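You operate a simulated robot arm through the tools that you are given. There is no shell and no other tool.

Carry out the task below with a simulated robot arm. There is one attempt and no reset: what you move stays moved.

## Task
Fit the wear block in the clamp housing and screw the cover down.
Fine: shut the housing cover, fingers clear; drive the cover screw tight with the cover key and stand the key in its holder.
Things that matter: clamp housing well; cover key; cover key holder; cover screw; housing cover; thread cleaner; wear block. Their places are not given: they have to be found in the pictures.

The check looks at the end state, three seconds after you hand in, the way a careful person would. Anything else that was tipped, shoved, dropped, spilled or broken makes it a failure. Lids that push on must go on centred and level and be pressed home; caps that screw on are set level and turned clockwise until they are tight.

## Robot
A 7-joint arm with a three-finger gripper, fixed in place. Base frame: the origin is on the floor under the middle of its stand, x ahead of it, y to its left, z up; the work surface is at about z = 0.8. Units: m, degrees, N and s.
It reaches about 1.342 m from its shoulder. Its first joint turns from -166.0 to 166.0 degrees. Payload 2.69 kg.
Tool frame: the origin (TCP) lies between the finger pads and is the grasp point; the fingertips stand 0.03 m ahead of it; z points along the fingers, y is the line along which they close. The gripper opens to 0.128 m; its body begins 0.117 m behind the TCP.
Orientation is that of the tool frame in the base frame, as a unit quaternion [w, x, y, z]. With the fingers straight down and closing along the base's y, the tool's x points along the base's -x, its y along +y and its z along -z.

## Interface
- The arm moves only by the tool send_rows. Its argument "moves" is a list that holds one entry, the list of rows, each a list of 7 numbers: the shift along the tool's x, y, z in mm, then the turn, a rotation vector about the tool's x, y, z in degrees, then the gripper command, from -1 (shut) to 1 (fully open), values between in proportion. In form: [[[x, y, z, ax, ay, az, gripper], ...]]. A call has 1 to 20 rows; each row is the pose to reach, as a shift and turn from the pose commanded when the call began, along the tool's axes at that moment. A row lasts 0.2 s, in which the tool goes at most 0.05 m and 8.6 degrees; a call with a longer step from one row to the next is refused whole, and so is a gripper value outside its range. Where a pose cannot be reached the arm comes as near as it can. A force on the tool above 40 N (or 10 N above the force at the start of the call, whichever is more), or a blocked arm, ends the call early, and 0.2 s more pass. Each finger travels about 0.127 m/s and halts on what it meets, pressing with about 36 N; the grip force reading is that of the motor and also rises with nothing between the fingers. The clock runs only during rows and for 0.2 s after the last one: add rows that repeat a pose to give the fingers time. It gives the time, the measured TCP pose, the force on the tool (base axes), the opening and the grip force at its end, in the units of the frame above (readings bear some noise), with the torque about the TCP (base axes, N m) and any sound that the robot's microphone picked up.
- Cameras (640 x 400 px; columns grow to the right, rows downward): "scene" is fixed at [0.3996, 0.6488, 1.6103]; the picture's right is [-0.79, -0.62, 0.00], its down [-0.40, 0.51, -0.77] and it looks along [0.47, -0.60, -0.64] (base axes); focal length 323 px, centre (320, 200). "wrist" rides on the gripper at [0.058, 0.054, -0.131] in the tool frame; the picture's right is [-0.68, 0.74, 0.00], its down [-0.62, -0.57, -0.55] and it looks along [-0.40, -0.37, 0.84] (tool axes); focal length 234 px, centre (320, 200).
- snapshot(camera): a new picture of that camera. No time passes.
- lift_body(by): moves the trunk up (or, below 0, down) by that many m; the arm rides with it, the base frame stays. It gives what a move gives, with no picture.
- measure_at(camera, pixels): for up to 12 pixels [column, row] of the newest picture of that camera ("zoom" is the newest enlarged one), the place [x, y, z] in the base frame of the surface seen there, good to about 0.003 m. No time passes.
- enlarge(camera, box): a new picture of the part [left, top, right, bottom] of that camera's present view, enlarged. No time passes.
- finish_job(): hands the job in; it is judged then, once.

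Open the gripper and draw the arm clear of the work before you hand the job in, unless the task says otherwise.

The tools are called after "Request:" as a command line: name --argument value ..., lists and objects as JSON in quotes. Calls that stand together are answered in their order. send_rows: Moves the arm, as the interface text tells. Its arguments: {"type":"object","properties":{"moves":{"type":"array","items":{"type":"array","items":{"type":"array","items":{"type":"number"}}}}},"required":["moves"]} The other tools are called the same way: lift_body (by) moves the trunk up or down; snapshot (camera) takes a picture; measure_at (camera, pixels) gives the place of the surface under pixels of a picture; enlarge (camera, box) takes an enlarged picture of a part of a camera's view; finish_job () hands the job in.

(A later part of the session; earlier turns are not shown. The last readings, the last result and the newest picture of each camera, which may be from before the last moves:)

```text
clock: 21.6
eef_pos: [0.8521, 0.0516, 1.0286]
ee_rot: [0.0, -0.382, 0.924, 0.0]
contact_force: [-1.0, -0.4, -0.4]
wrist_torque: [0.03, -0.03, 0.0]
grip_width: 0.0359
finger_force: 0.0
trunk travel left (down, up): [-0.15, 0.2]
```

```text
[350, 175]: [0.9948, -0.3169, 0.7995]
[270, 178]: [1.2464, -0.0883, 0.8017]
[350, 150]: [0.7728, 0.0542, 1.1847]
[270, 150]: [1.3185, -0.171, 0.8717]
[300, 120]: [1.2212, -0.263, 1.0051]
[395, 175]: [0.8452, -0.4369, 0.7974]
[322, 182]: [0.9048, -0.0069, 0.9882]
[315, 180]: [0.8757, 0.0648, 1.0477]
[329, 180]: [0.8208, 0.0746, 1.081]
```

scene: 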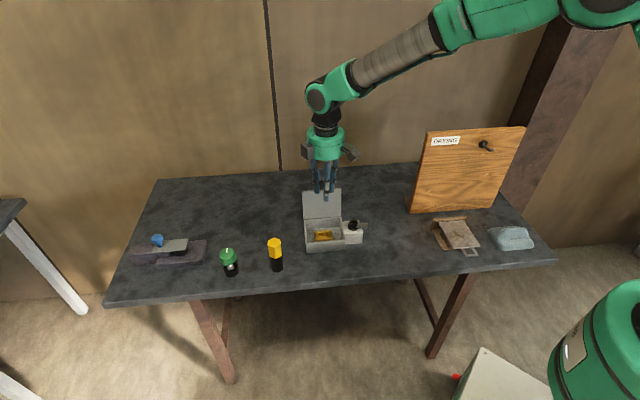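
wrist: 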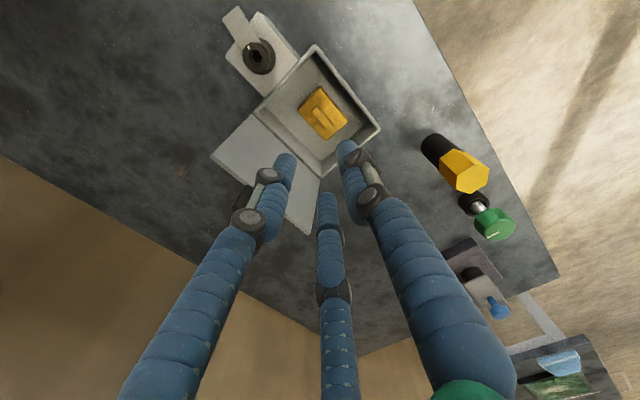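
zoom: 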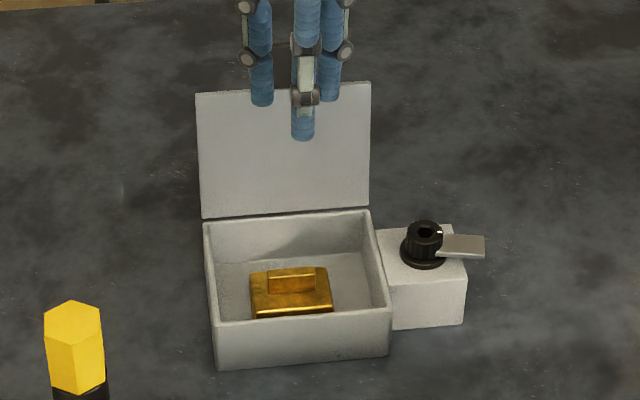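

There is ample room behind the lid. I'll go up and over it with shut fingers and come down about 70 mm behind it, tips at z≈0.93.

Request:
send_rows --moves '[[[0, 0, -25, 0, 0, 0, -0.7], [0, 0, -50, 0, 0, 0, -1], [0, -35, -50, 0, 0, 0, -1], [0, -70, -50, 0, 0, 0, -1], [0, -105, -50, 0, 0, 0, -1], [0, -140, -50, 0, 0, 0, -1], [0, -165, -50, 0, 0, 0, -1], [0, -165, -20, 0, 0, 0, -1], [0, -165, 20, 0, 0, 0, -1], [0, -165, 50, 0, 0, 0, -1], [0, -165, 68, 0, 0, 0, -1], [0, -165, 68, 0, 0, 0, -1]]]'

Request:
enlarge --camera "scene" --box '[270, 140, 390, 260]'

Request:
snapshot --camera "wrist"

```text
clock: 24.2
eef_pos: [0.9717, -0.0649, 0.9593]
ee_rot: [0.0, -0.382, 0.924, -0.001]
contact_force: [0.3, 0.7, -0.7]
wrist_torque: [-0.02, 0.01, 0.02]
grip_width: 0.0022
finger_force: 31.3
trunk travel left (down, up): [-0.15, 0.2]
```

```text
3.33 times, centred on (330, 200) of scene
```

zoom: 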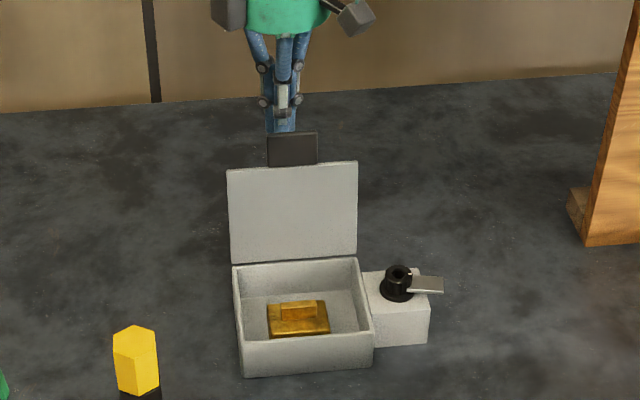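

```text
taken
```

wrist: 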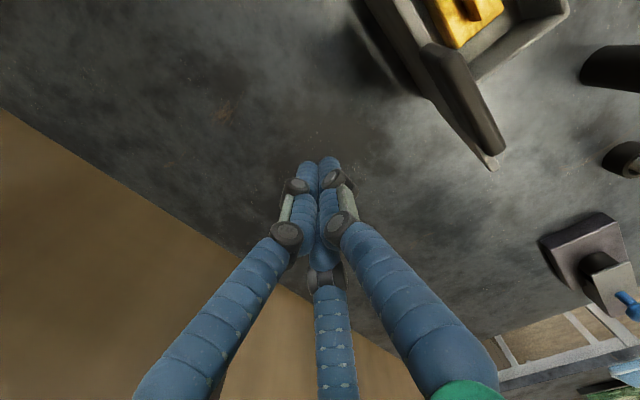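

The fingers are shut and stand behind the lid's dark tab. I'll push toward the front in small steps until the lid is a little past upright.

Request:
send_rows --moves '[[[0, 25, 0, 0, 0, 0, -1], [0, 50, 0, 0, 0, 0, -1], [0, 62, 0, 0, 0, 0, -1], [0, 74, 0, 0, 0, 0, -1], [0, 86, 0, 0, 0, 0, -1], [0, 98, 0, 0, 0, 0, -1], [0, 110, 0, 0, 0, 0, -1], [0, 120, 0, 0, 0, 0, -1]]]'

Request:
enlarge --camera "scene" --box '[270, 140, 390, 260]'

Request:
snapshot --camera "wrist"

```text
clock: 26.0
eef_pos: [0.8863, 0.0199, 0.9598]
ee_rot: [0.0, -0.383, 0.924, 0.0]
contact_force: [-0.3, 0.9, 0.8]
wrist_torque: [0.04, 0.01, 0.01]
grip_width: 0.0019
finger_force: 30.7
trunk travel left (down, up): [-0.15, 0.2]
```

```text
3.33 times, centred on (330, 200) of scene
```

zoom: 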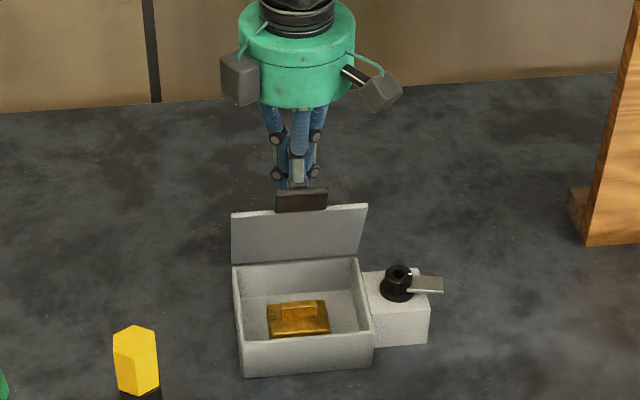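

```text
taken
```

wrist: 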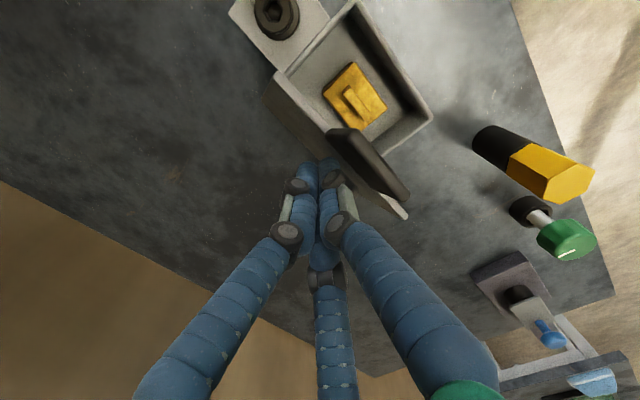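

The lid is now tilted forward past upright and follows the fingers without much force. I'll keep pushing forward, a little lower as it tips.

Request:
send_rows --moves '[[[0, 12, 0, 0, 0, 0, -1], [0, 24, 0, 0, 0, 0, -1], [0, 36, 0, 0, 0, 0, -1], [0, 48, 0, 0, 0, 0, -1], [0, 60, 0, 0, 0, 0, -1], [0, 70, 0, 0, 0, 0, -1]]]'

Request:
enlarge --camera "scene" --box '[270, 140, 390, 260]'

Request:
snapshot --camera "wrist"

```text
clock: 27.4
eef_pos: [0.8373, 0.0705, 0.9583]
ee_rot: [0.0, -0.383, 0.924, 0.0]
contact_force: [-0.2, -0.5, -0.2]
wrist_torque: [0.01, -0.01, 0.02]
grip_width: 0.0018
finger_force: 31.6
trunk travel left (down, up): [-0.15, 0.2]
```

```text
3.33 times, centred on (330, 200) of scene
```

zoom: 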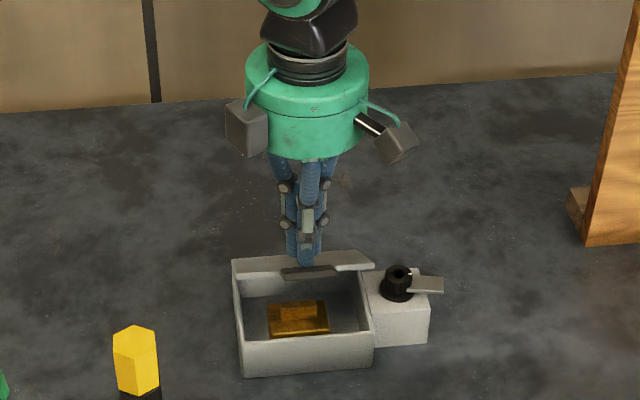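

```text
taken
```

wrist: 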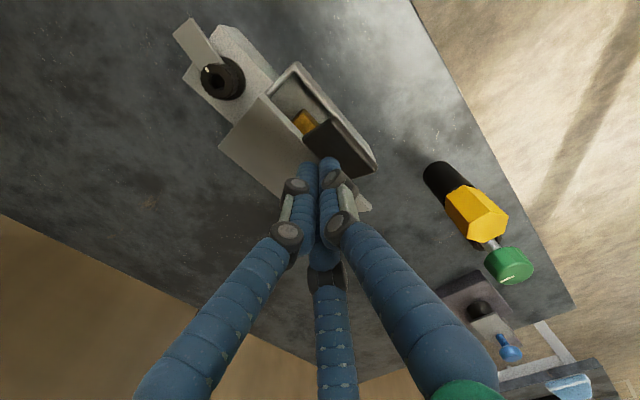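

The hinge holds the lid partway (about 50° forward). With the tips above the lid, I'll press down in steps to bring it shut.

Request:
send_rows --moves '[[[0, 0, 10, 0, 0, 0, -1], [0, 0, 20, 0, 0, 0, -1], [0, 0, 30, 0, 0, 0, -1], [0, 0, 40, 0, 0, 0, -1], [0, 0, 50, 0, 0, 0, -1], [0, 0, 58, 0, 0, 0, -1]]]'

Request:
enlarge --camera "scene" --box '[270, 140, 390, 260]'

Request:
snapshot --camera "wrist"

```text
clock: 28.8
eef_pos: [0.838, 0.0676, 0.9017]
ee_rot: [0.0, -0.383, 0.924, 0.0]
contact_force: [0.8, 1.3, 0.2]
wrist_torque: [0.0, -0.05, -0.03]
grip_width: 0.0022
finger_force: 31.4
trunk travel left (down, up): [-0.15, 0.2]
```

```text
3.33 times, centred on (330, 200) of scene
```

zoom: 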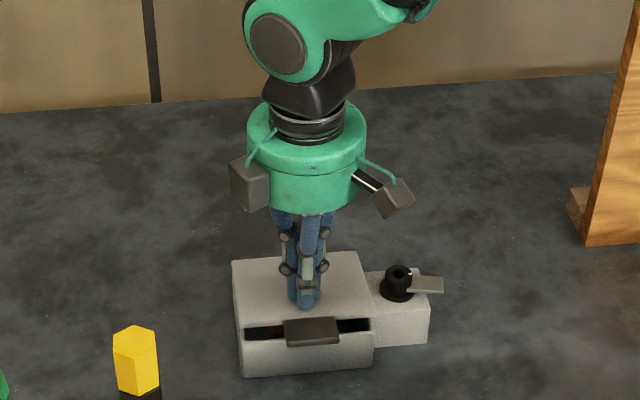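

```text
taken
```

wrist: 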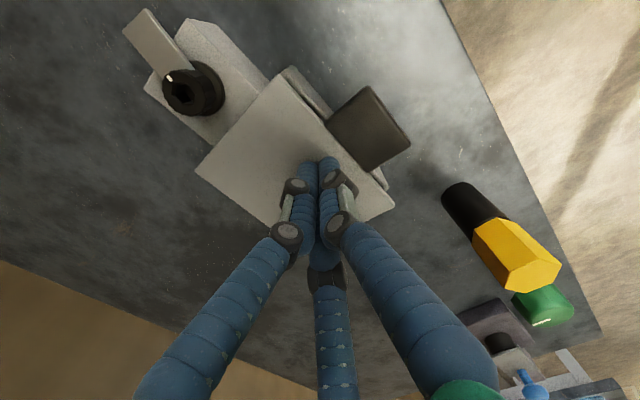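

The lid is nearly shut with a small gap at the front. I'll press on down in small steps until it meets the rim.

Request:
send_rows --moves '[[[0, 0, 4, 0, 0, 0, -1], [0, 0, 8, 0, 0, 0, -1], [0, 0, 11, 0, 0, 0, -1], [0, 0, 13, 0, 0, 0, -1], [0, 0, 13, 0, 0, 0, -1]]]'

Request:
enlarge --camera "scene" --box '[290, 190, 370, 260]'

```text
clock: 30.0
eef_pos: [0.8369, 0.069, 0.8887]
ee_rot: [0.001, -0.383, 0.924, 0.0]
contact_force: [-0.8, 0.2, 0.0]
wrist_torque: [0.01, 0.01, 0.03]
grip_width: 0.002
finger_force: 31.4
trunk travel left (down, up): [-0.15, 0.2]
```

```text
5.71 times, centred on (330, 225) of scene
```

zoom: 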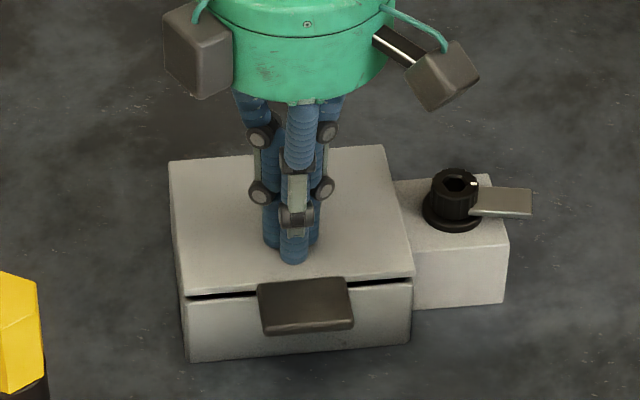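

Only a thin gap remains at the front. I'll continue down in 1 mm steps watching the force.

Request:
send_rows --moves '[[[0, 0, 2, 0, 0, 0, -1], [0, 0, 3, 0, 0, 0, -1], [0, 0, 4, 0, 0, 0, -1], [0, 0, 5, 0, 0, 0, -1], [0, 0, 6, 0, 0, 0, -1], [0, 0, 6, 0, 0, 0, -1]]]'

Request:
enlarge --camera "scene" --box '[290, 190, 370, 260]'

```text
clock: 31.4
eef_pos: [0.838, 0.069, 0.8839]
ee_rot: [0.001, -0.383, 0.924, -0.001]
contact_force: [-1.9, 0.7, 10.6]
wrist_torque: [-0.02, 0.09, -0.02]
grip_width: 0.0061
finger_force: 31.4
trunk travel left (down, up): [-0.15, 0.2]
```

```text
5.71 times, centred on (330, 225) of scene
```

zoom: 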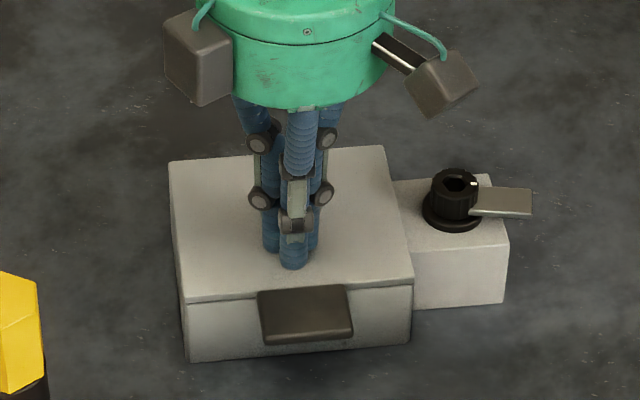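

The lid is down on the rim all round (10.6 N). I'll lift off and move to look closely at the screw, fingers fully open, from about 0.25 m.

Request:
send_rows --moves '[[[0, 0, -10, 0, 0, 0, -1], [0, 0, -40, 0, 0, 0, -1], [0, 0, -66, 0, 0, 0, -0.5], [35, 4, -66, 0, 0, 0, 0], [70, 7, -66, 0, 0, 0, 0.5], [105, 11, -66, 0, 0, 0, 1], [139, 14, -66, 0, 0, 0, 1], [139, 14, -66, 0, 0, 0, 1], [139, 14, -66, 0, 0, 0, 1]]]'

Request:
snapshot --camera "wrist"

Request:
enlarge --camera "scene" --box '[290, 190, 370, 260]'

```text
clock: 33.4
eef_pos: [0.7302, -0.0183, 0.9494]
ee_rot: [0.0, -0.382, 0.924, -0.001]
contact_force: [-0.3, 0.6, 0.0]
wrist_torque: [0.01, 0.02, -0.02]
grip_width: 0.128
finger_force: 0.1
trunk travel left (down, up): [-0.15, 0.2]
```

```text
taken
```

wrist: 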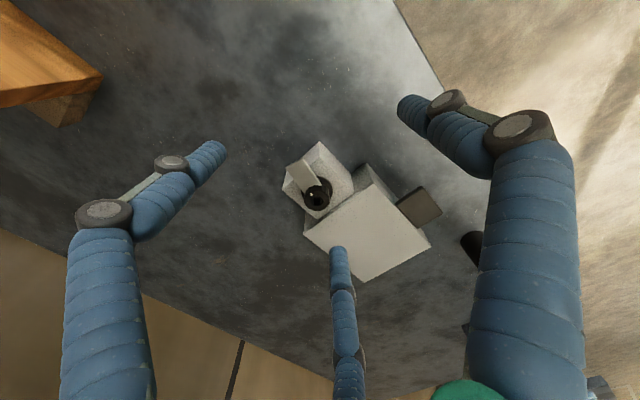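

```text
5.71 times, centred on (330, 225) of scene
```

zoom: 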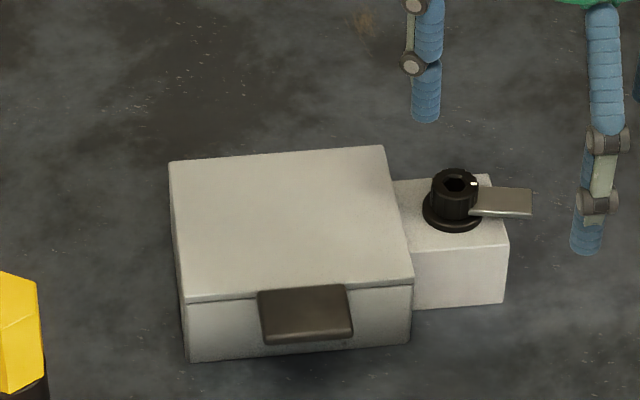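

The lid is shut and stays shut; the screw is at (317,192) in the wrist view. I'll enlarge and measure the screw head and socket.

Request:
enlarge --camera "wrist" --box '[277, 140, 361, 220]'

Request:
enlarge --camera "wrist" --box '[297, 170, 337, 215]'

```text
5.00 times, centred on (319, 180) of wrist
```

zoom: 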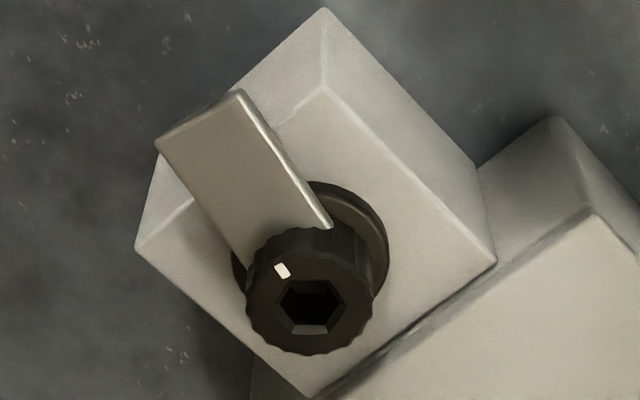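

```text
8.89 times, centred on (317, 192) of wrist
```

zoom: 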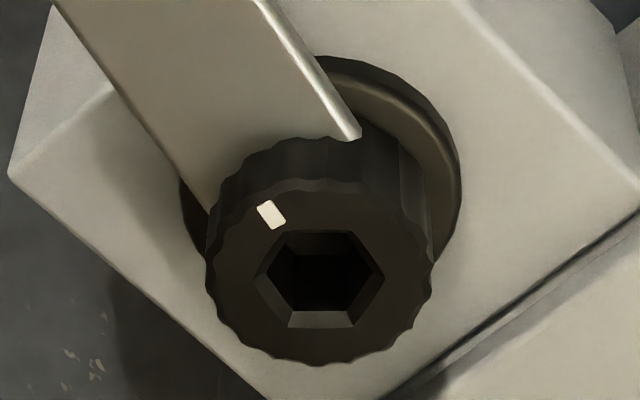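

I'll measure points on the screw's top face and the hex edge in this zoom.

Request:
measure_at --camera "zoom" --pixels '[[320, 205], [220, 280], [420, 280], [315, 352], [271, 214], [265, 283], [288, 230], [352, 230], [385, 275], [357, 329], [289, 329], [322, 280]]'

Request:
measure_at --camera "zoom" --pixels '[[240, 225], [390, 225], [250, 330], [395, 330], [215, 300], [300, 195], [340, 350], [380, 215], [60, 3], [360, 132], [205, 205], [300, 80]]'

```text
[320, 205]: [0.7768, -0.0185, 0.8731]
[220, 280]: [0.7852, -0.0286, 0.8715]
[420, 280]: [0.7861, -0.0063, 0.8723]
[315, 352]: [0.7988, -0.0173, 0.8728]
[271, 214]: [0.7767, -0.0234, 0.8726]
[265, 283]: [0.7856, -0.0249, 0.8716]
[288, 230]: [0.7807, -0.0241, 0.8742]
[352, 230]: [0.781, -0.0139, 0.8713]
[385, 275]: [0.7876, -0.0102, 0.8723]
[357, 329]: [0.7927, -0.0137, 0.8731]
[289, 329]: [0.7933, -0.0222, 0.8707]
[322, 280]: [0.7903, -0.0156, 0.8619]
```

```text
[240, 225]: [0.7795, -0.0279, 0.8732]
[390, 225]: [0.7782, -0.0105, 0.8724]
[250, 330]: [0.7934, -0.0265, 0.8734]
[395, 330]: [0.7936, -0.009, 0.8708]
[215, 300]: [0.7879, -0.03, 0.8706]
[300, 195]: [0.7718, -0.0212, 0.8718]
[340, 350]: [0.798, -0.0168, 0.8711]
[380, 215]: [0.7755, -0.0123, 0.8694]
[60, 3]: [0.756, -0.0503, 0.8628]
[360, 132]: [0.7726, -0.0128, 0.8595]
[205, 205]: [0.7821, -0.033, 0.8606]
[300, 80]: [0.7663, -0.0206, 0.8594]
```

The screw axis is about (0.787,-0.0178), top z 0.872; a hex corner and the white mark lie at about 208° (base). Now I'll view the two tools from nearer.

Request:
send_rows --moves '[[[0, 0, -45, 0, 0, 0, 1], [0, 0, -94, 0, 0, 0, 1], [-40, 21, -94, 0, 0, 0, 1], [-80, 42, -94, 0, 0, 0, 1], [-120, 63, -94, 0, 0, 0, 1], [-160, 84, -94, 0, 0, 0, 1], [-200, 105, -94, 0, 0, 0, 1], [-240, 126, -94, 0, 0, 0, 1], [-278, 145, -94, 0, 0, 0, 1], [-278, 145, -94, 0, 0, 0, 1], [-278, 145, -94, 0, 0, 0, 1]]]'

Request:
snapshot --camera "wrist"

```text
clock: 35.8
eef_pos: [0.8224, 0.28, 1.0435]
ee_rot: [0.001, -0.382, 0.924, 0.0]
contact_force: [0.9, -0.5, -0.4]
wrist_torque: [0.02, 0.0, 0.01]
grip_width: 0.1281
finger_force: 0.2
trunk travel left (down, up): [-0.15, 0.2]
```

```text
taken
```

wrist: 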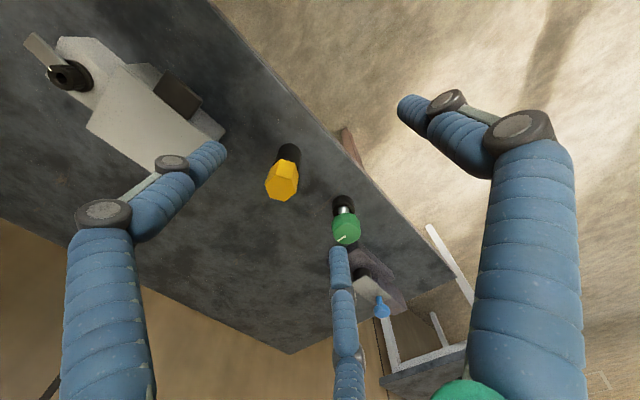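

Both tools are in view: yellow at (283,180), green at (346,222). I'll enlarge each and measure their tops and holders.

Request:
enlarge --camera "wrist" --box '[320, 185, 375, 255]'

Request:
enlarge --camera "wrist" --box '[255, 135, 315, 210]'

```text
5.71 times, centred on (348, 220) of wrist
```

zoom: 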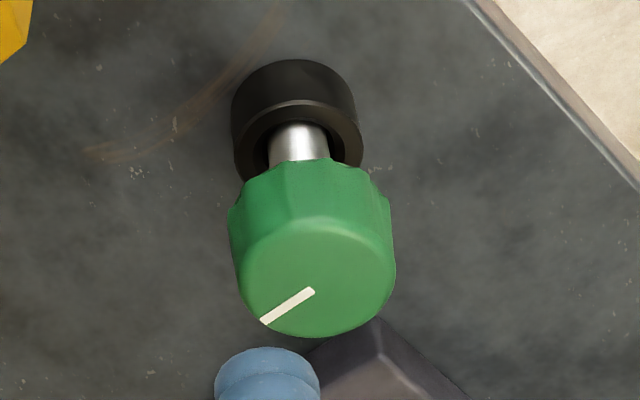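

```text
5.33 times, centred on (285, 172) of wrist
```

zoom: 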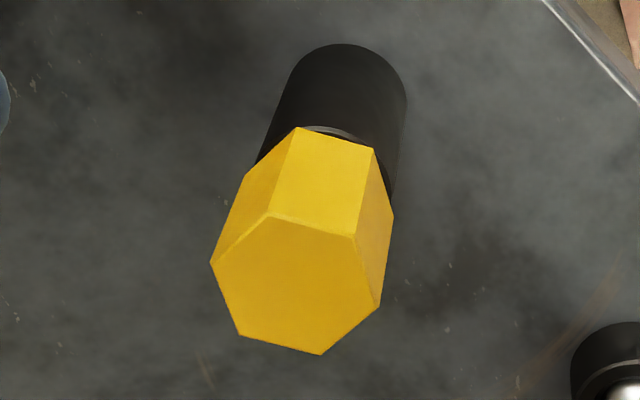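

I'll measure the yellow hex top corners in the newest zoom now.

Request:
measure_at --camera "zoom" --pixels '[[269, 219], [353, 238], [376, 305], [319, 350], [242, 332], [215, 263], [297, 285], [296, 131], [372, 151], [330, 132], [330, 80], [265, 140]]'

Request:
enlarge --camera "wrist" --box '[320, 185, 375, 255]'

Request:
measure_at --camera "zoom" --pixels '[[310, 230], [250, 280], [382, 275], [315, 325], [266, 320], [312, 291], [315, 275], [298, 105], [245, 150], [358, 145], [300, 145], [280, 300]]'

```text
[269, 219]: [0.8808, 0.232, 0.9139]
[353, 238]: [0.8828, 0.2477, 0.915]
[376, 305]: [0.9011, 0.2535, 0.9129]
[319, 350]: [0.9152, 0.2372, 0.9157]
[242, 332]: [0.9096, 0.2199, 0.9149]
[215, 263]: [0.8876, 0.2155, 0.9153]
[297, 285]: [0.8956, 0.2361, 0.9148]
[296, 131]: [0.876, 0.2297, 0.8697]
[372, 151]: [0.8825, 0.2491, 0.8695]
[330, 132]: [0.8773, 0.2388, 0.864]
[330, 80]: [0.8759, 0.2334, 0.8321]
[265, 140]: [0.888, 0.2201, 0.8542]
```

```text
5.71 times, centred on (348, 220) of wrist
```

zoom: 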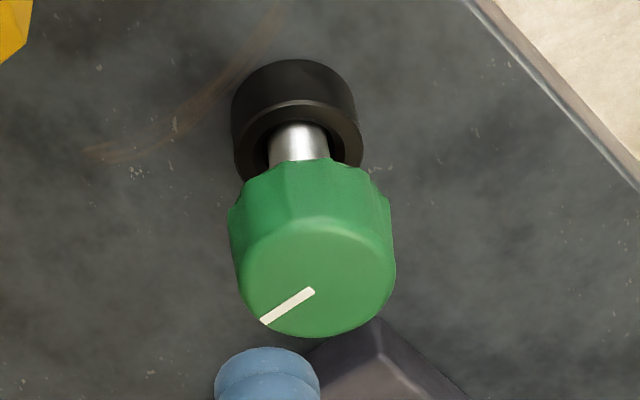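

```text
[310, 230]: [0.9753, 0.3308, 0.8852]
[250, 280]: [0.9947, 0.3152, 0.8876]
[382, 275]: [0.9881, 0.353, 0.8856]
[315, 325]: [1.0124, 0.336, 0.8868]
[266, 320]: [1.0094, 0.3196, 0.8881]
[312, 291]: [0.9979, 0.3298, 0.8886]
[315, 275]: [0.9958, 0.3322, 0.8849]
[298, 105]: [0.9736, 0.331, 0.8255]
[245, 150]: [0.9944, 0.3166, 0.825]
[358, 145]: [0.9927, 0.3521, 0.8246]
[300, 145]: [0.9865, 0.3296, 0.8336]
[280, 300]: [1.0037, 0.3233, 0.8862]
```

Green head centre is (0.994,0.334), top z 0.887, line pointing to about -42°; yellow hex centre (0.896,0.234), top 0.915. I'll go above the green tool, turned a further 45°, to lift it slightly and inspect its bit.

Request:
send_rows --moves '[[[-27, -14, 0, 0, 0, -7.5, 0.25], [-53, -28, 0, 0, 0, -15, 0.25], [-80, -42, 0, 0, 0, -22.5, 0.25], [-106, -55, 0, 0, 0, -30, 0.25], [-133, -69, 0, 0, 0, -37.5, 0.25], [-160, -83, 0, 0, 0, -45, 0.25], [-160, -83, 40, 0, 0, -45, 0.25], [-160, -83, 78, 0, 0, -45, 0.25], [-160, -83, 78, 0, 0, -45, 0.25], [-160, -83, 78, 0, 0, -45, 0.25]]]'

Request:
snapshot --camera "wrist"

Request:
enlarge --camera "scene" --box '[180, 180, 280, 290]'

```text
clock: 38.0
eef_pos: [0.9949, 0.3346, 0.9631]
ee_rot: [0.0, -0.707, 0.707, 0.001]
contact_force: [1.0, -0.6, 0.1]
wrist_torque: [-0.02, -0.01, 0.01]
grip_width: 0.08
finger_force: 0.1
trunk travel left (down, up): [-0.15, 0.2]
```

```text
taken
```

wrist: 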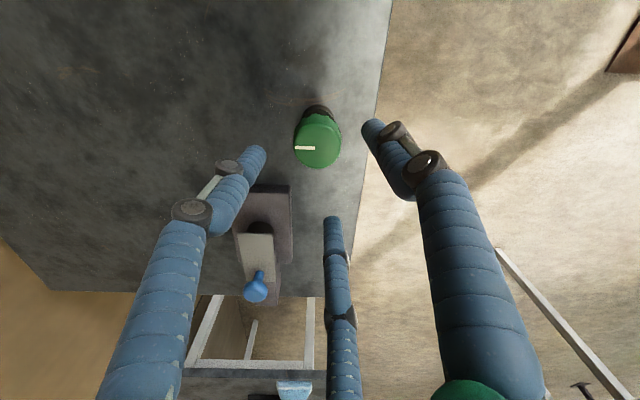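

```text
3.64 times, centred on (230, 235) of scene
```

zoom: 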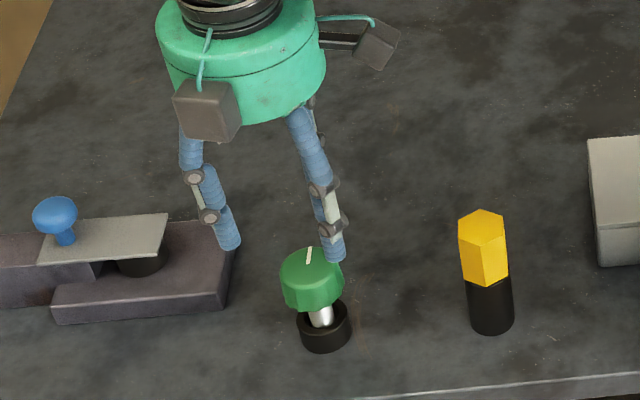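

The tool axis should project to about (319,149) at the knob's top; the knob appears centred near (317,143). I'll enlarge and measure for a finer check.

Request:
enlarge --camera "wrist" --box '[280, 95, 360, 180]'

```text
4.71 times, centred on (320, 138) of wrist
```

zoom: 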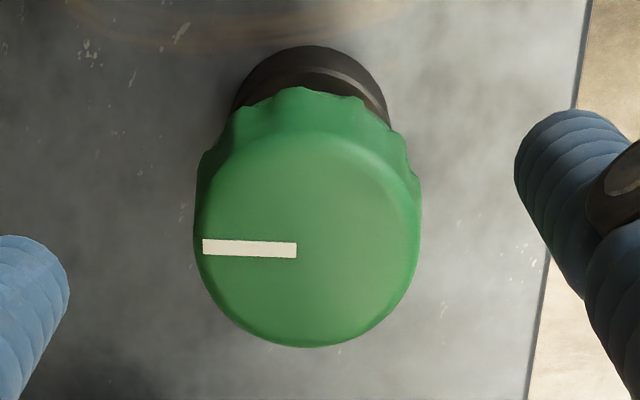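

Request:
measure_at --camera "zoom" --pixels '[[308, 140], [308, 342], [202, 245], [416, 235], [297, 249], [206, 246], [307, 240], [230, 170], [385, 170], [235, 310], [385, 310], [315, 252]]'

```text
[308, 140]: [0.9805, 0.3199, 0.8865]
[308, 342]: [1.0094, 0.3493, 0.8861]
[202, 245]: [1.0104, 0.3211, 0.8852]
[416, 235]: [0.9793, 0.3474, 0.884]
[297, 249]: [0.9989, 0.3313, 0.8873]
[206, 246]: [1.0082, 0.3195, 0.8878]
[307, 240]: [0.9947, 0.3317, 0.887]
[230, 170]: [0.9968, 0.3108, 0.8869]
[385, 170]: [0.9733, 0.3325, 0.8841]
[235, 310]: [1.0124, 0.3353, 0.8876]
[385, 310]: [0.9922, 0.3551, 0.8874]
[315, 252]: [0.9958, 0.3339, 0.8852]
```

The knob centre measures (0.9945,0.334), matching the TCP. I'll descend 88 mm so the pads surround the knob, then close.

Request:
send_rows --moves '[[[0, 0, 20, 0, 0, 0, 0.25], [0, 0, 40, 0, 0, 0, 0.25], [0, 0, 60, 0, 0, 0, 0.25], [0, 0, 75, 0, 0, 0, 0.25], [0, 0, 88, 0, 0, 0, 0.25], [0, 0, 88, 0, 0, 0, 0.25]]]'

Request:
enlarge --camera "scene" --box '[190, 210, 270, 290]'

```text
clock: 39.4
eef_pos: [0.9961, 0.3348, 0.876]
ee_rot: [0.0, 0.707, -0.707, 0.0]
contact_force: [0.8, 0.0, -0.3]
wrist_torque: [0.0, -0.01, 0.03]
grip_width: 0.0802
finger_force: 0.0
trunk travel left (down, up): [-0.15, 0.2]
```

```text
5.00 times, centred on (230, 250) of scene
```

zoom: 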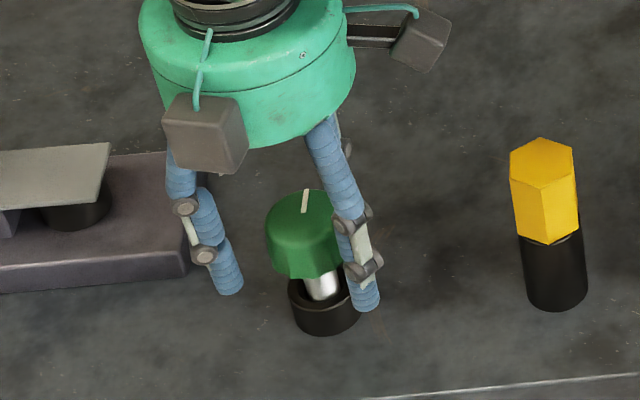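

The fingers surround the green knob, clear of the neighbours. I'll close on it.

Request:
send_rows --moves '[[[0, 0, 0, 0, 0, 0, 0], [0, 0, 0, 0, 0, 0, -0.3], [0, 0, 0, 0, 0, 0, -0.6], [0, 0, 0, 0, 0, 0, -1], [0, 0, 0, 0, 0, 0, -1]]]'

Request:
enlarge --camera "scene" --box '[190, 210, 270, 290]'

```text
clock: 40.6
eef_pos: [0.996, 0.3348, 0.8772]
ee_rot: [0.0, -0.707, 0.707, 0.0]
contact_force: [1.2, 0.0, 1.2]
wrist_torque: [0.05, -0.04, -0.02]
grip_width: 0.0454
finger_force: 36.4
trunk travel left (down, up): [-0.15, 0.2]
```

```text
5.00 times, centred on (230, 250) of scene
```

zoom: 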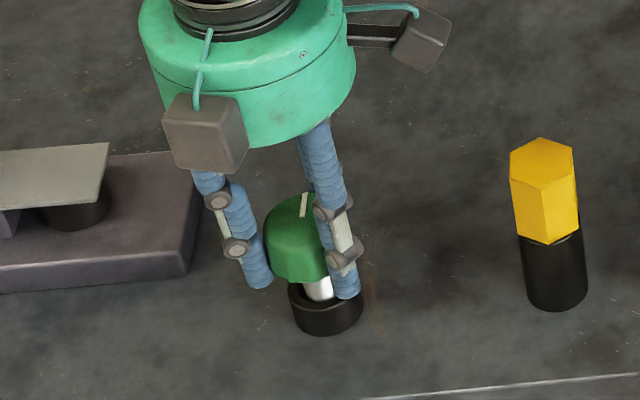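

Gripped at 45 mm width with 36 N. I'll lift it 70 mm straight up and look at the bit.

Request:
send_rows --moves '[[[0, 0, -5, 0, 0, 0, -1], [0, 0, -15, 0, 0, 0, -1], [0, 0, -30, 0, 0, 0, -1], [0, 0, -50, 0, 0, 0, -1], [0, 0, -70, 0, 0, 0, -1], [0, 0, -70, 0, 0, 0, -1]]]'

Request:
enlarge --camera "scene" --box '[190, 200, 270, 290]'

Request:
enlarge --camera "scene" --box '[210, 230, 250, 280]'

```text
clock: 42.0
eef_pos: [0.9954, 0.3354, 0.9465]
ee_rot: [0.0, -0.707, 0.708, -0.001]
contact_force: [-0.2, 0.2, -1.8]
wrist_torque: [0.02, -0.04, 0.05]
grip_width: 0.0454
finger_force: 36.0
trunk travel left (down, up): [-0.15, 0.2]
```

```text
4.44 times, centred on (230, 245) of scene
```

zoom: 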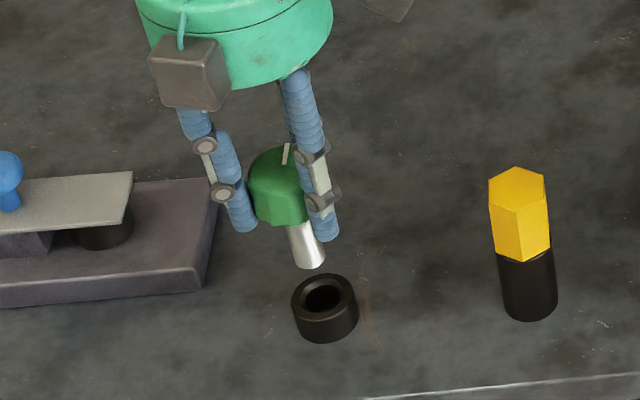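

```text
8.00 times, centred on (230, 255) of scene
```

zoom: 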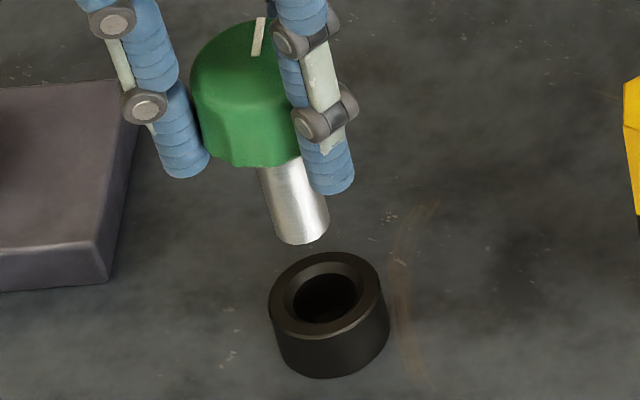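

The green tool ends in a plain round shank with no hex bit, so it is the thread cleaner. I'll put it straight back down into its cup.

Request:
send_rows --moves '[[[0, 0, 20, 0, 0, 0, -1], [0, 0, 40, 0, 0, 0, -1], [0, 0, 55, 0, 0, 0, -1], [0, 0, 63, 0, 0, 0, -1], [0, 0, 67, 0, 0, 0, -1], [0, 0, 69, 0, 0, 0, -1], [0, 0, 69, 0, 0, 0, -1]]]'

Request:
enlarge --camera "scene" --box '[190, 210, 270, 290]'

```text
clock: 43.6
eef_pos: [0.995, 0.3343, 0.8774]
ee_rot: [0.0, -0.707, 0.707, 0.0]
contact_force: [-0.2, -0.5, 1.7]
wrist_torque: [0.0, -0.02, -0.02]
grip_width: 0.0453
finger_force: 36.0
trunk travel left (down, up): [-0.15, 0.2]
```

```text
5.00 times, centred on (230, 250) of scene
```

zoom: 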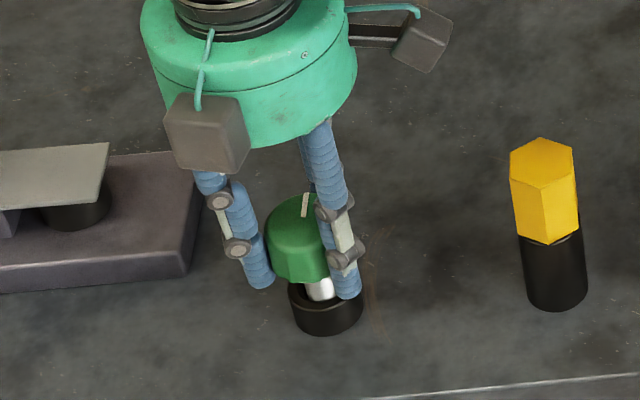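

The tool is seated back in its cup (force now +1.7 N). I'll open gently and rise.

Request:
send_rows --moves '[[[0, 0, 0, 0, 0, 0, -0.2], [0, 0, 0, 0, 0, 0, 0.1], [0, 0, 0, 0, 0, 0, 0.25], [0, 0, 0, 0, 0, 0, 0.25], [0, 0, -25, 0, 0, 0, 0.25], [0, 0, -60, 0, 0, 0, 0.25], [0, 0, -95, 0, 0, 0, 0.25], [0, 0, -95, 0, 0, 0, 0.25]]]'

Request:
enlarge --camera "scene" --box '[190, 210, 270, 290]'

Request:
snapshot --camera "wrist"

```text
clock: 45.4
eef_pos: [0.9944, 0.3345, 0.9726]
ee_rot: [0.0, 0.707, -0.707, 0.0]
contact_force: [0.4, -0.6, -0.3]
wrist_torque: [-0.02, -0.06, 0.01]
grip_width: 0.08
finger_force: 0.0
trunk travel left (down, up): [-0.15, 0.2]
```

```text
5.00 times, centred on (230, 250) of scene
```

zoom: 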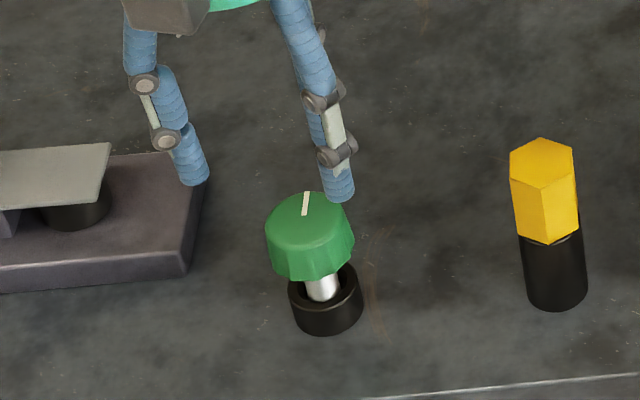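

```text
taken
```

wrist: 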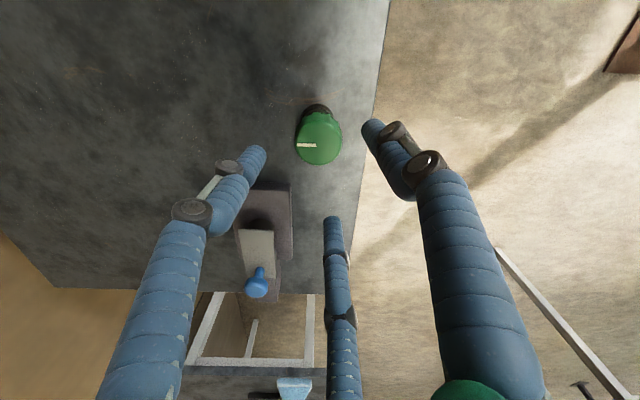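

The green cleaner stands as before. Now I'll move above the yellow hex tool at (0.896,0.234), turning so the fingers face its flats.

Request:
send_rows --moves '[[[0, 0, -20, 0, 0, 0, 0.25], [30, 29, -20, 0, 0, 5, 0.25], [60, 58, -20, 0, 0, 10, 0.25], [85, 83, -20, 0, 0, 15, 0.25], [100, 98, -20, 0, 0, 19, 0.25], [100, 98, -20, 0, 0, 19, 0.25], [100, 98, -20, 0, 0, 19, 0.25]]]'

Request:
snapshot --camera "wrist"

Request:
enlarge --camera "wrist" --box '[275, 95, 360, 185]'

```text
clock: 47.0
eef_pos: [0.8963, 0.2348, 0.9935]
ee_rot: [0.0, -0.58, 0.815, 0.001]
contact_force: [-0.9, 0.6, -1.4]
wrist_torque: [0.03, -0.01, -0.01]
grip_width: 0.08
finger_force: 0.1
trunk travel left (down, up): [-0.15, 0.2]
```

```text
taken
```

wrist: 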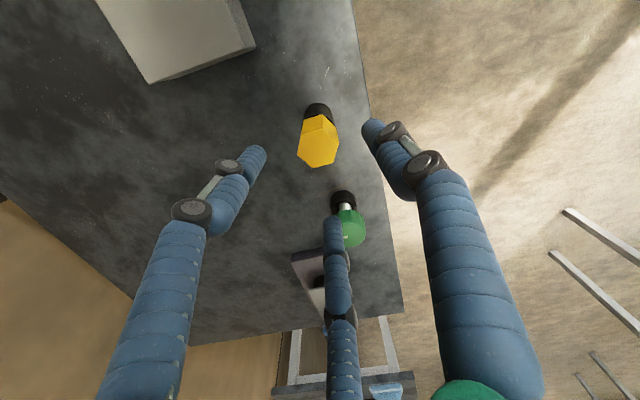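

```text
4.44 times, centred on (318, 140) of wrist
```

zoom: 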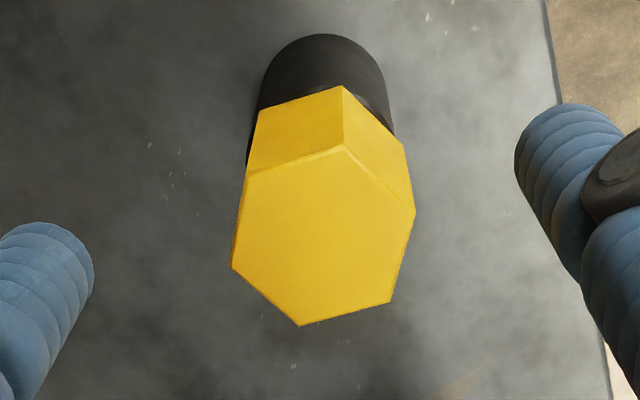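

I'll measure the hex corners here to fix its centre and angle.

Request:
measure_at --camera "zoom" --pixels '[[250, 177], [345, 152], [411, 209], [387, 300], [301, 322], [236, 266], [323, 240], [300, 165], [325, 250], [360, 230], [280, 250], [320, 300]]'

```text
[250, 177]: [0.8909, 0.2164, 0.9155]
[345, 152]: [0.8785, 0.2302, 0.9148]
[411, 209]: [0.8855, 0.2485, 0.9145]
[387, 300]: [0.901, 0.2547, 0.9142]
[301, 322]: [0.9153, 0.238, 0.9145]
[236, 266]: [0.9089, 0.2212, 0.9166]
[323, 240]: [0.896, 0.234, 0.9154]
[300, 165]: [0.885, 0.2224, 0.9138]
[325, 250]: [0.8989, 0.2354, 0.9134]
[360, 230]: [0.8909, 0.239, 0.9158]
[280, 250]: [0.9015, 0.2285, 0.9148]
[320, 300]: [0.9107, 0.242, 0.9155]
```

Hex centre (0.8967,0.2348), corners at ~12° mod 60, so the fingers meet flats. I'll descend 90 mm (tips just above the holder rim) and close.

Request:
send_rows --moves '[[[0, 0, 20, 0, 0, 0, 0.25], [0, 0, 40, 0, 0, 0, 0.25], [0, 0, 60, 0, 0, 0, 0.25], [0, 0, 78, 0, 0, 0, 0.25], [0, 0, 90, 0, 0, 0, 0.25], [0, 0, 90, 0, 0, 0, 0.25]]]'

Request:
enlarge --camera "scene" --box '[235, 200, 315, 285]'

```text
clock: 48.4
eef_pos: [0.8958, 0.2352, 0.9036]
ee_rot: [0.001, -0.581, 0.814, 0.0]
contact_force: [0.0, -0.4, 0.2]
wrist_torque: [-0.01, 0.01, 0.0]
grip_width: 0.0798
finger_force: 0.1
trunk travel left (down, up): [-0.15, 0.2]
```

```text
4.71 times, centred on (275, 242) of scene
```

zoom: 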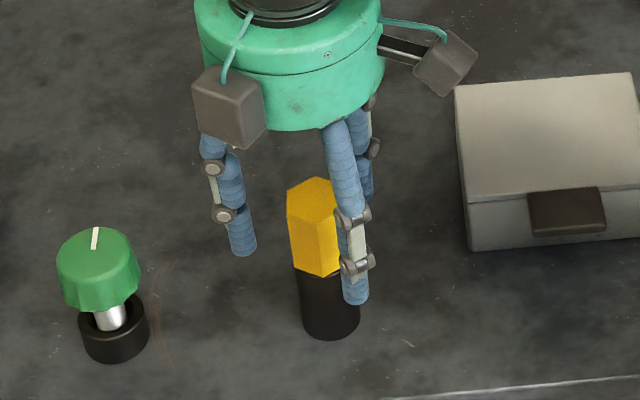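

The fingers surround the yellow handle. I'll close on it.

Request:
send_rows --moves '[[[0, 0, 0, 0, 0, 0, 0], [0, 0, 0, 0, 0, 0, -0.2], [0, 0, 0, 0, 0, 0, -0.5], [0, 0, 0, 0, 0, 0, -1], [0, 0, 0, 0, 0, 0, -1], [0, 0, 0, 0, 0, 0, -1]]]'

Request:
enlarge --camera "scene" --box '[235, 200, 315, 285]'

Request:
enlarge --camera "wrist" --box '[260, 100, 400, 240]'

```text
clock: 49.8
eef_pos: [0.8963, 0.2353, 0.9035]
ee_rot: [0.001, -0.58, 0.814, 0.0]
contact_force: [0.5, -0.1, 0.3]
wrist_torque: [0.05, 0.03, 0.03]
grip_width: 0.0347
finger_force: 36.0
trunk travel left (down, up): [-0.15, 0.2]
```

```text
4.71 times, centred on (275, 242) of scene
```

zoom: 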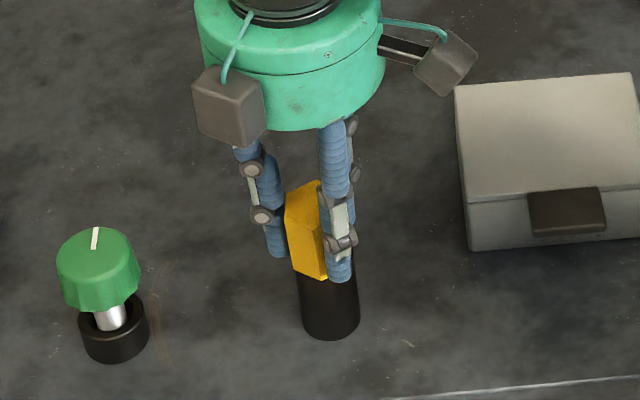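

```text
2.86 times, centred on (330, 170) of wrist
```

zoom: 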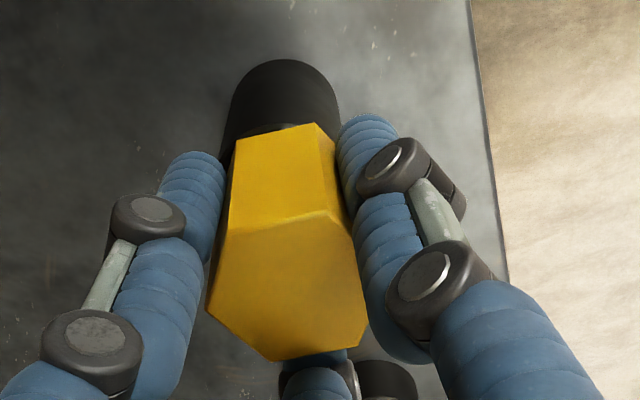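

The handle is held flat-to-finger (34.7 mm, 36 N). I'll lift slowly by 90 mm and look at the bit.

Request:
send_rows --moves '[[[0, 0, -5, 0, 0, 0, -1], [0, 0, -15, 0, 0, 0, -1], [0, 0, -30, 0, 0, 0, -1], [0, 0, -45, 0, 0, 0, -1], [0, 0, -60, 0, 0, 0, -1], [0, 0, -75, 0, 0, 0, -1], [0, 0, -90, 0, 0, 0, -1], [0, 0, -90, 0, 0, 0, -1]]]'

Request:
enlarge --camera "scene" --box '[235, 190, 315, 285]'

Request:
enlarge --camera "scene" --box '[255, 220, 295, 265]'

```text
clock: 51.6
eef_pos: [0.8972, 0.2336, 0.9944]
ee_rot: [0.0, -0.581, 0.814, 0.0]
contact_force: [0.8, 0.3, -1.6]
wrist_torque: [-0.02, -0.01, 0.02]
grip_width: 0.0349
finger_force: 36.1
trunk travel left (down, up): [-0.15, 0.2]
```

```text
4.21 times, centred on (275, 238) of scene
```

zoom: 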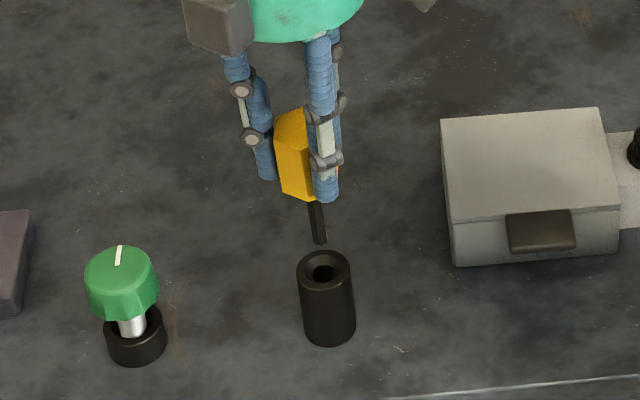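

```text
8.89 times, centred on (275, 242) of scene
```

zoom: 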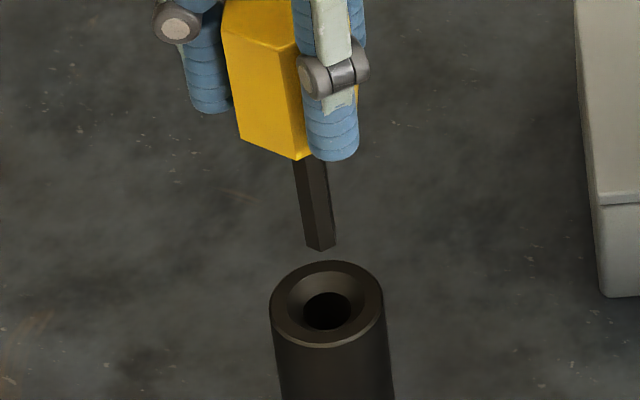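

The yellow tool has a dark hexagonal bit, so it is the cover key. I'll enlarge the bit to see how its corners line up with the handle's.

Request:
enlarge --camera "scene" --box '[270, 232, 288, 250]'

Request:
enlarge --camera "wrist" --box '[280, 60, 360, 170]'

```text
16.00 times, centred on (279, 241) of scene
```

zoom: 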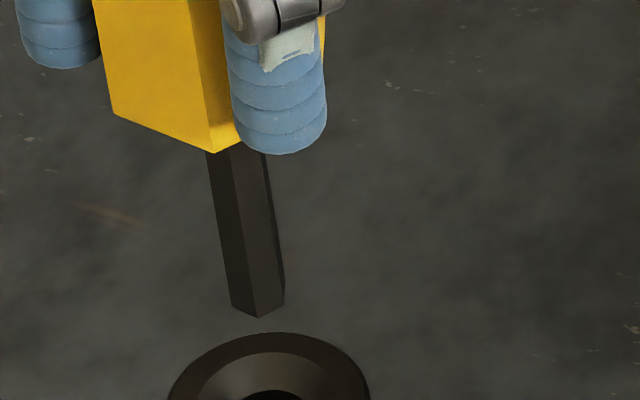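

```text
3.64 times, centred on (320, 115) of wrist
```

zoom: 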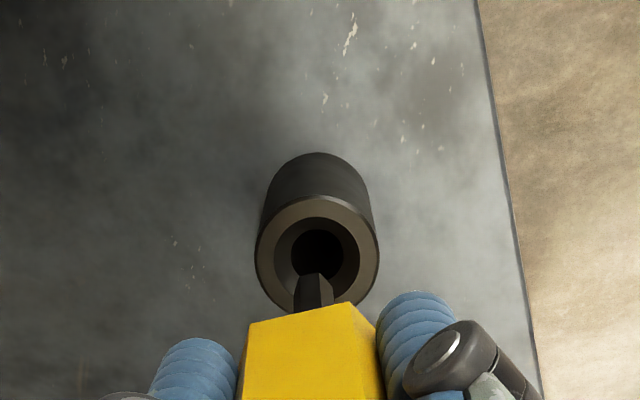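

The bit is hexagonal and roughly in phase with the handle. I'll measure the handle top and the bit tip in the held state to know their offset from the TCP.

Request:
snapshot --camera "wrist"

Request:
enlarge --camera "wrist" --box '[270, 120, 370, 240]'

```text
taken
```

wrist: 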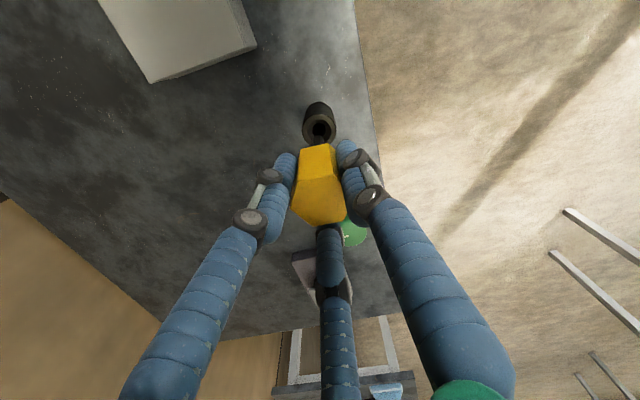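

```text
3.33 times, centred on (320, 180) of wrist
```

zoom: 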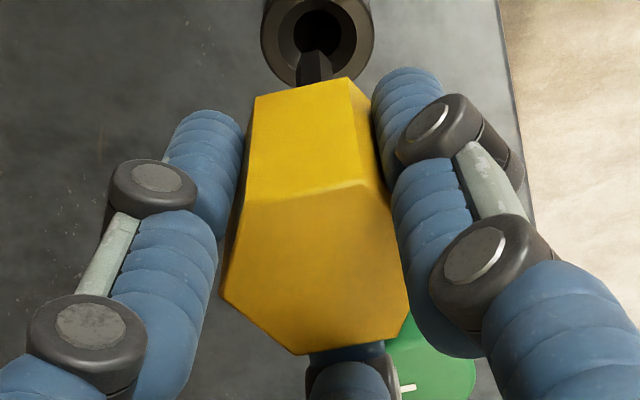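

Request:
measure_at --camera "zoom" --pixels '[[246, 207], [366, 187], [405, 305], [401, 332], [301, 350], [226, 292], [315, 260], [258, 98], [347, 80], [316, 78], [310, 57], [325, 57]]'

Request:
enlarge --camera "scene" --box '[266, 236, 290, 252]'

Request:
measure_at --camera "zoom" --pixels '[[220, 180], [240, 180], [255, 180], [235, 230], [250, 230], [240, 280], [258, 280], [245, 295], [262, 290]]'

```text
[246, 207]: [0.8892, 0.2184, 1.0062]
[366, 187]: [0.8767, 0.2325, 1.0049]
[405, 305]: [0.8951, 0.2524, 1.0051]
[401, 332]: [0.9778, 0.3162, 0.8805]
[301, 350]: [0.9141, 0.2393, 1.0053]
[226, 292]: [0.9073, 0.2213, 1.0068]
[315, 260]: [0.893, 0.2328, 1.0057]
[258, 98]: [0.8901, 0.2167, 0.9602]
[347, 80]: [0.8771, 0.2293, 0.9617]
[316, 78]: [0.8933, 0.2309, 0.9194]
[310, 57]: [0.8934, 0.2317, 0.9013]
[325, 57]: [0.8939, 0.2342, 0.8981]
```

```text
16.00 times, centred on (278, 244) of scene
```

zoom: 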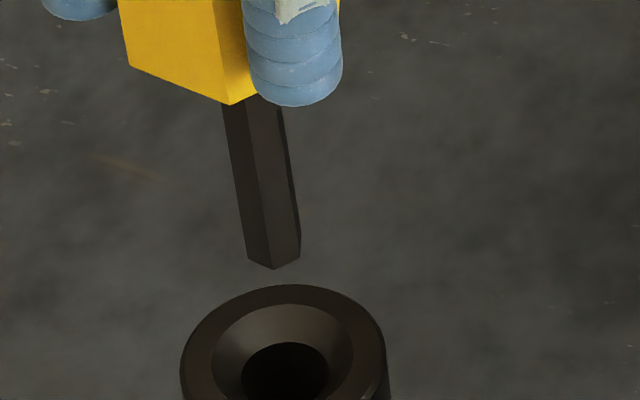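

```text
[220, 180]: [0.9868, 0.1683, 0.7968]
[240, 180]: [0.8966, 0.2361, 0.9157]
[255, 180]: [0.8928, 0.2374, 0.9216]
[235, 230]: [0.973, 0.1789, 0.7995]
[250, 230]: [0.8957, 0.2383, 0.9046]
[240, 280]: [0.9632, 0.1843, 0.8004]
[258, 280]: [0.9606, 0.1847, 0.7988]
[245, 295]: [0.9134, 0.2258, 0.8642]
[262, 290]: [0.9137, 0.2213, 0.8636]
```

The bit's face widths match the handle's corner phase, so the bit is in phase with the handle. I'll measure near the bit tip to learn its length.

Request:
measure_at --camera "zoom" --pixels '[[270, 262], [274, 262], [282, 262], [265, 255], [285, 250], [260, 240], [272, 266], [265, 200], [283, 350], [215, 350], [285, 375], [350, 350]]'

```text
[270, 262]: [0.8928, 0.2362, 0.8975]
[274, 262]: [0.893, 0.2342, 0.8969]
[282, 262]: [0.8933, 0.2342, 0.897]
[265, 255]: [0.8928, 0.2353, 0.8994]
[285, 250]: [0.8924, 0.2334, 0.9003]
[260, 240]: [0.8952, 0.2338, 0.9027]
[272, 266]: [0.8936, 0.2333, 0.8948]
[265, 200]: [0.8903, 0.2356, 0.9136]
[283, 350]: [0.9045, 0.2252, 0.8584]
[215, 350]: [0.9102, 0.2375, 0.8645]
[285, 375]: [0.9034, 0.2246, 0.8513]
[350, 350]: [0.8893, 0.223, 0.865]
```

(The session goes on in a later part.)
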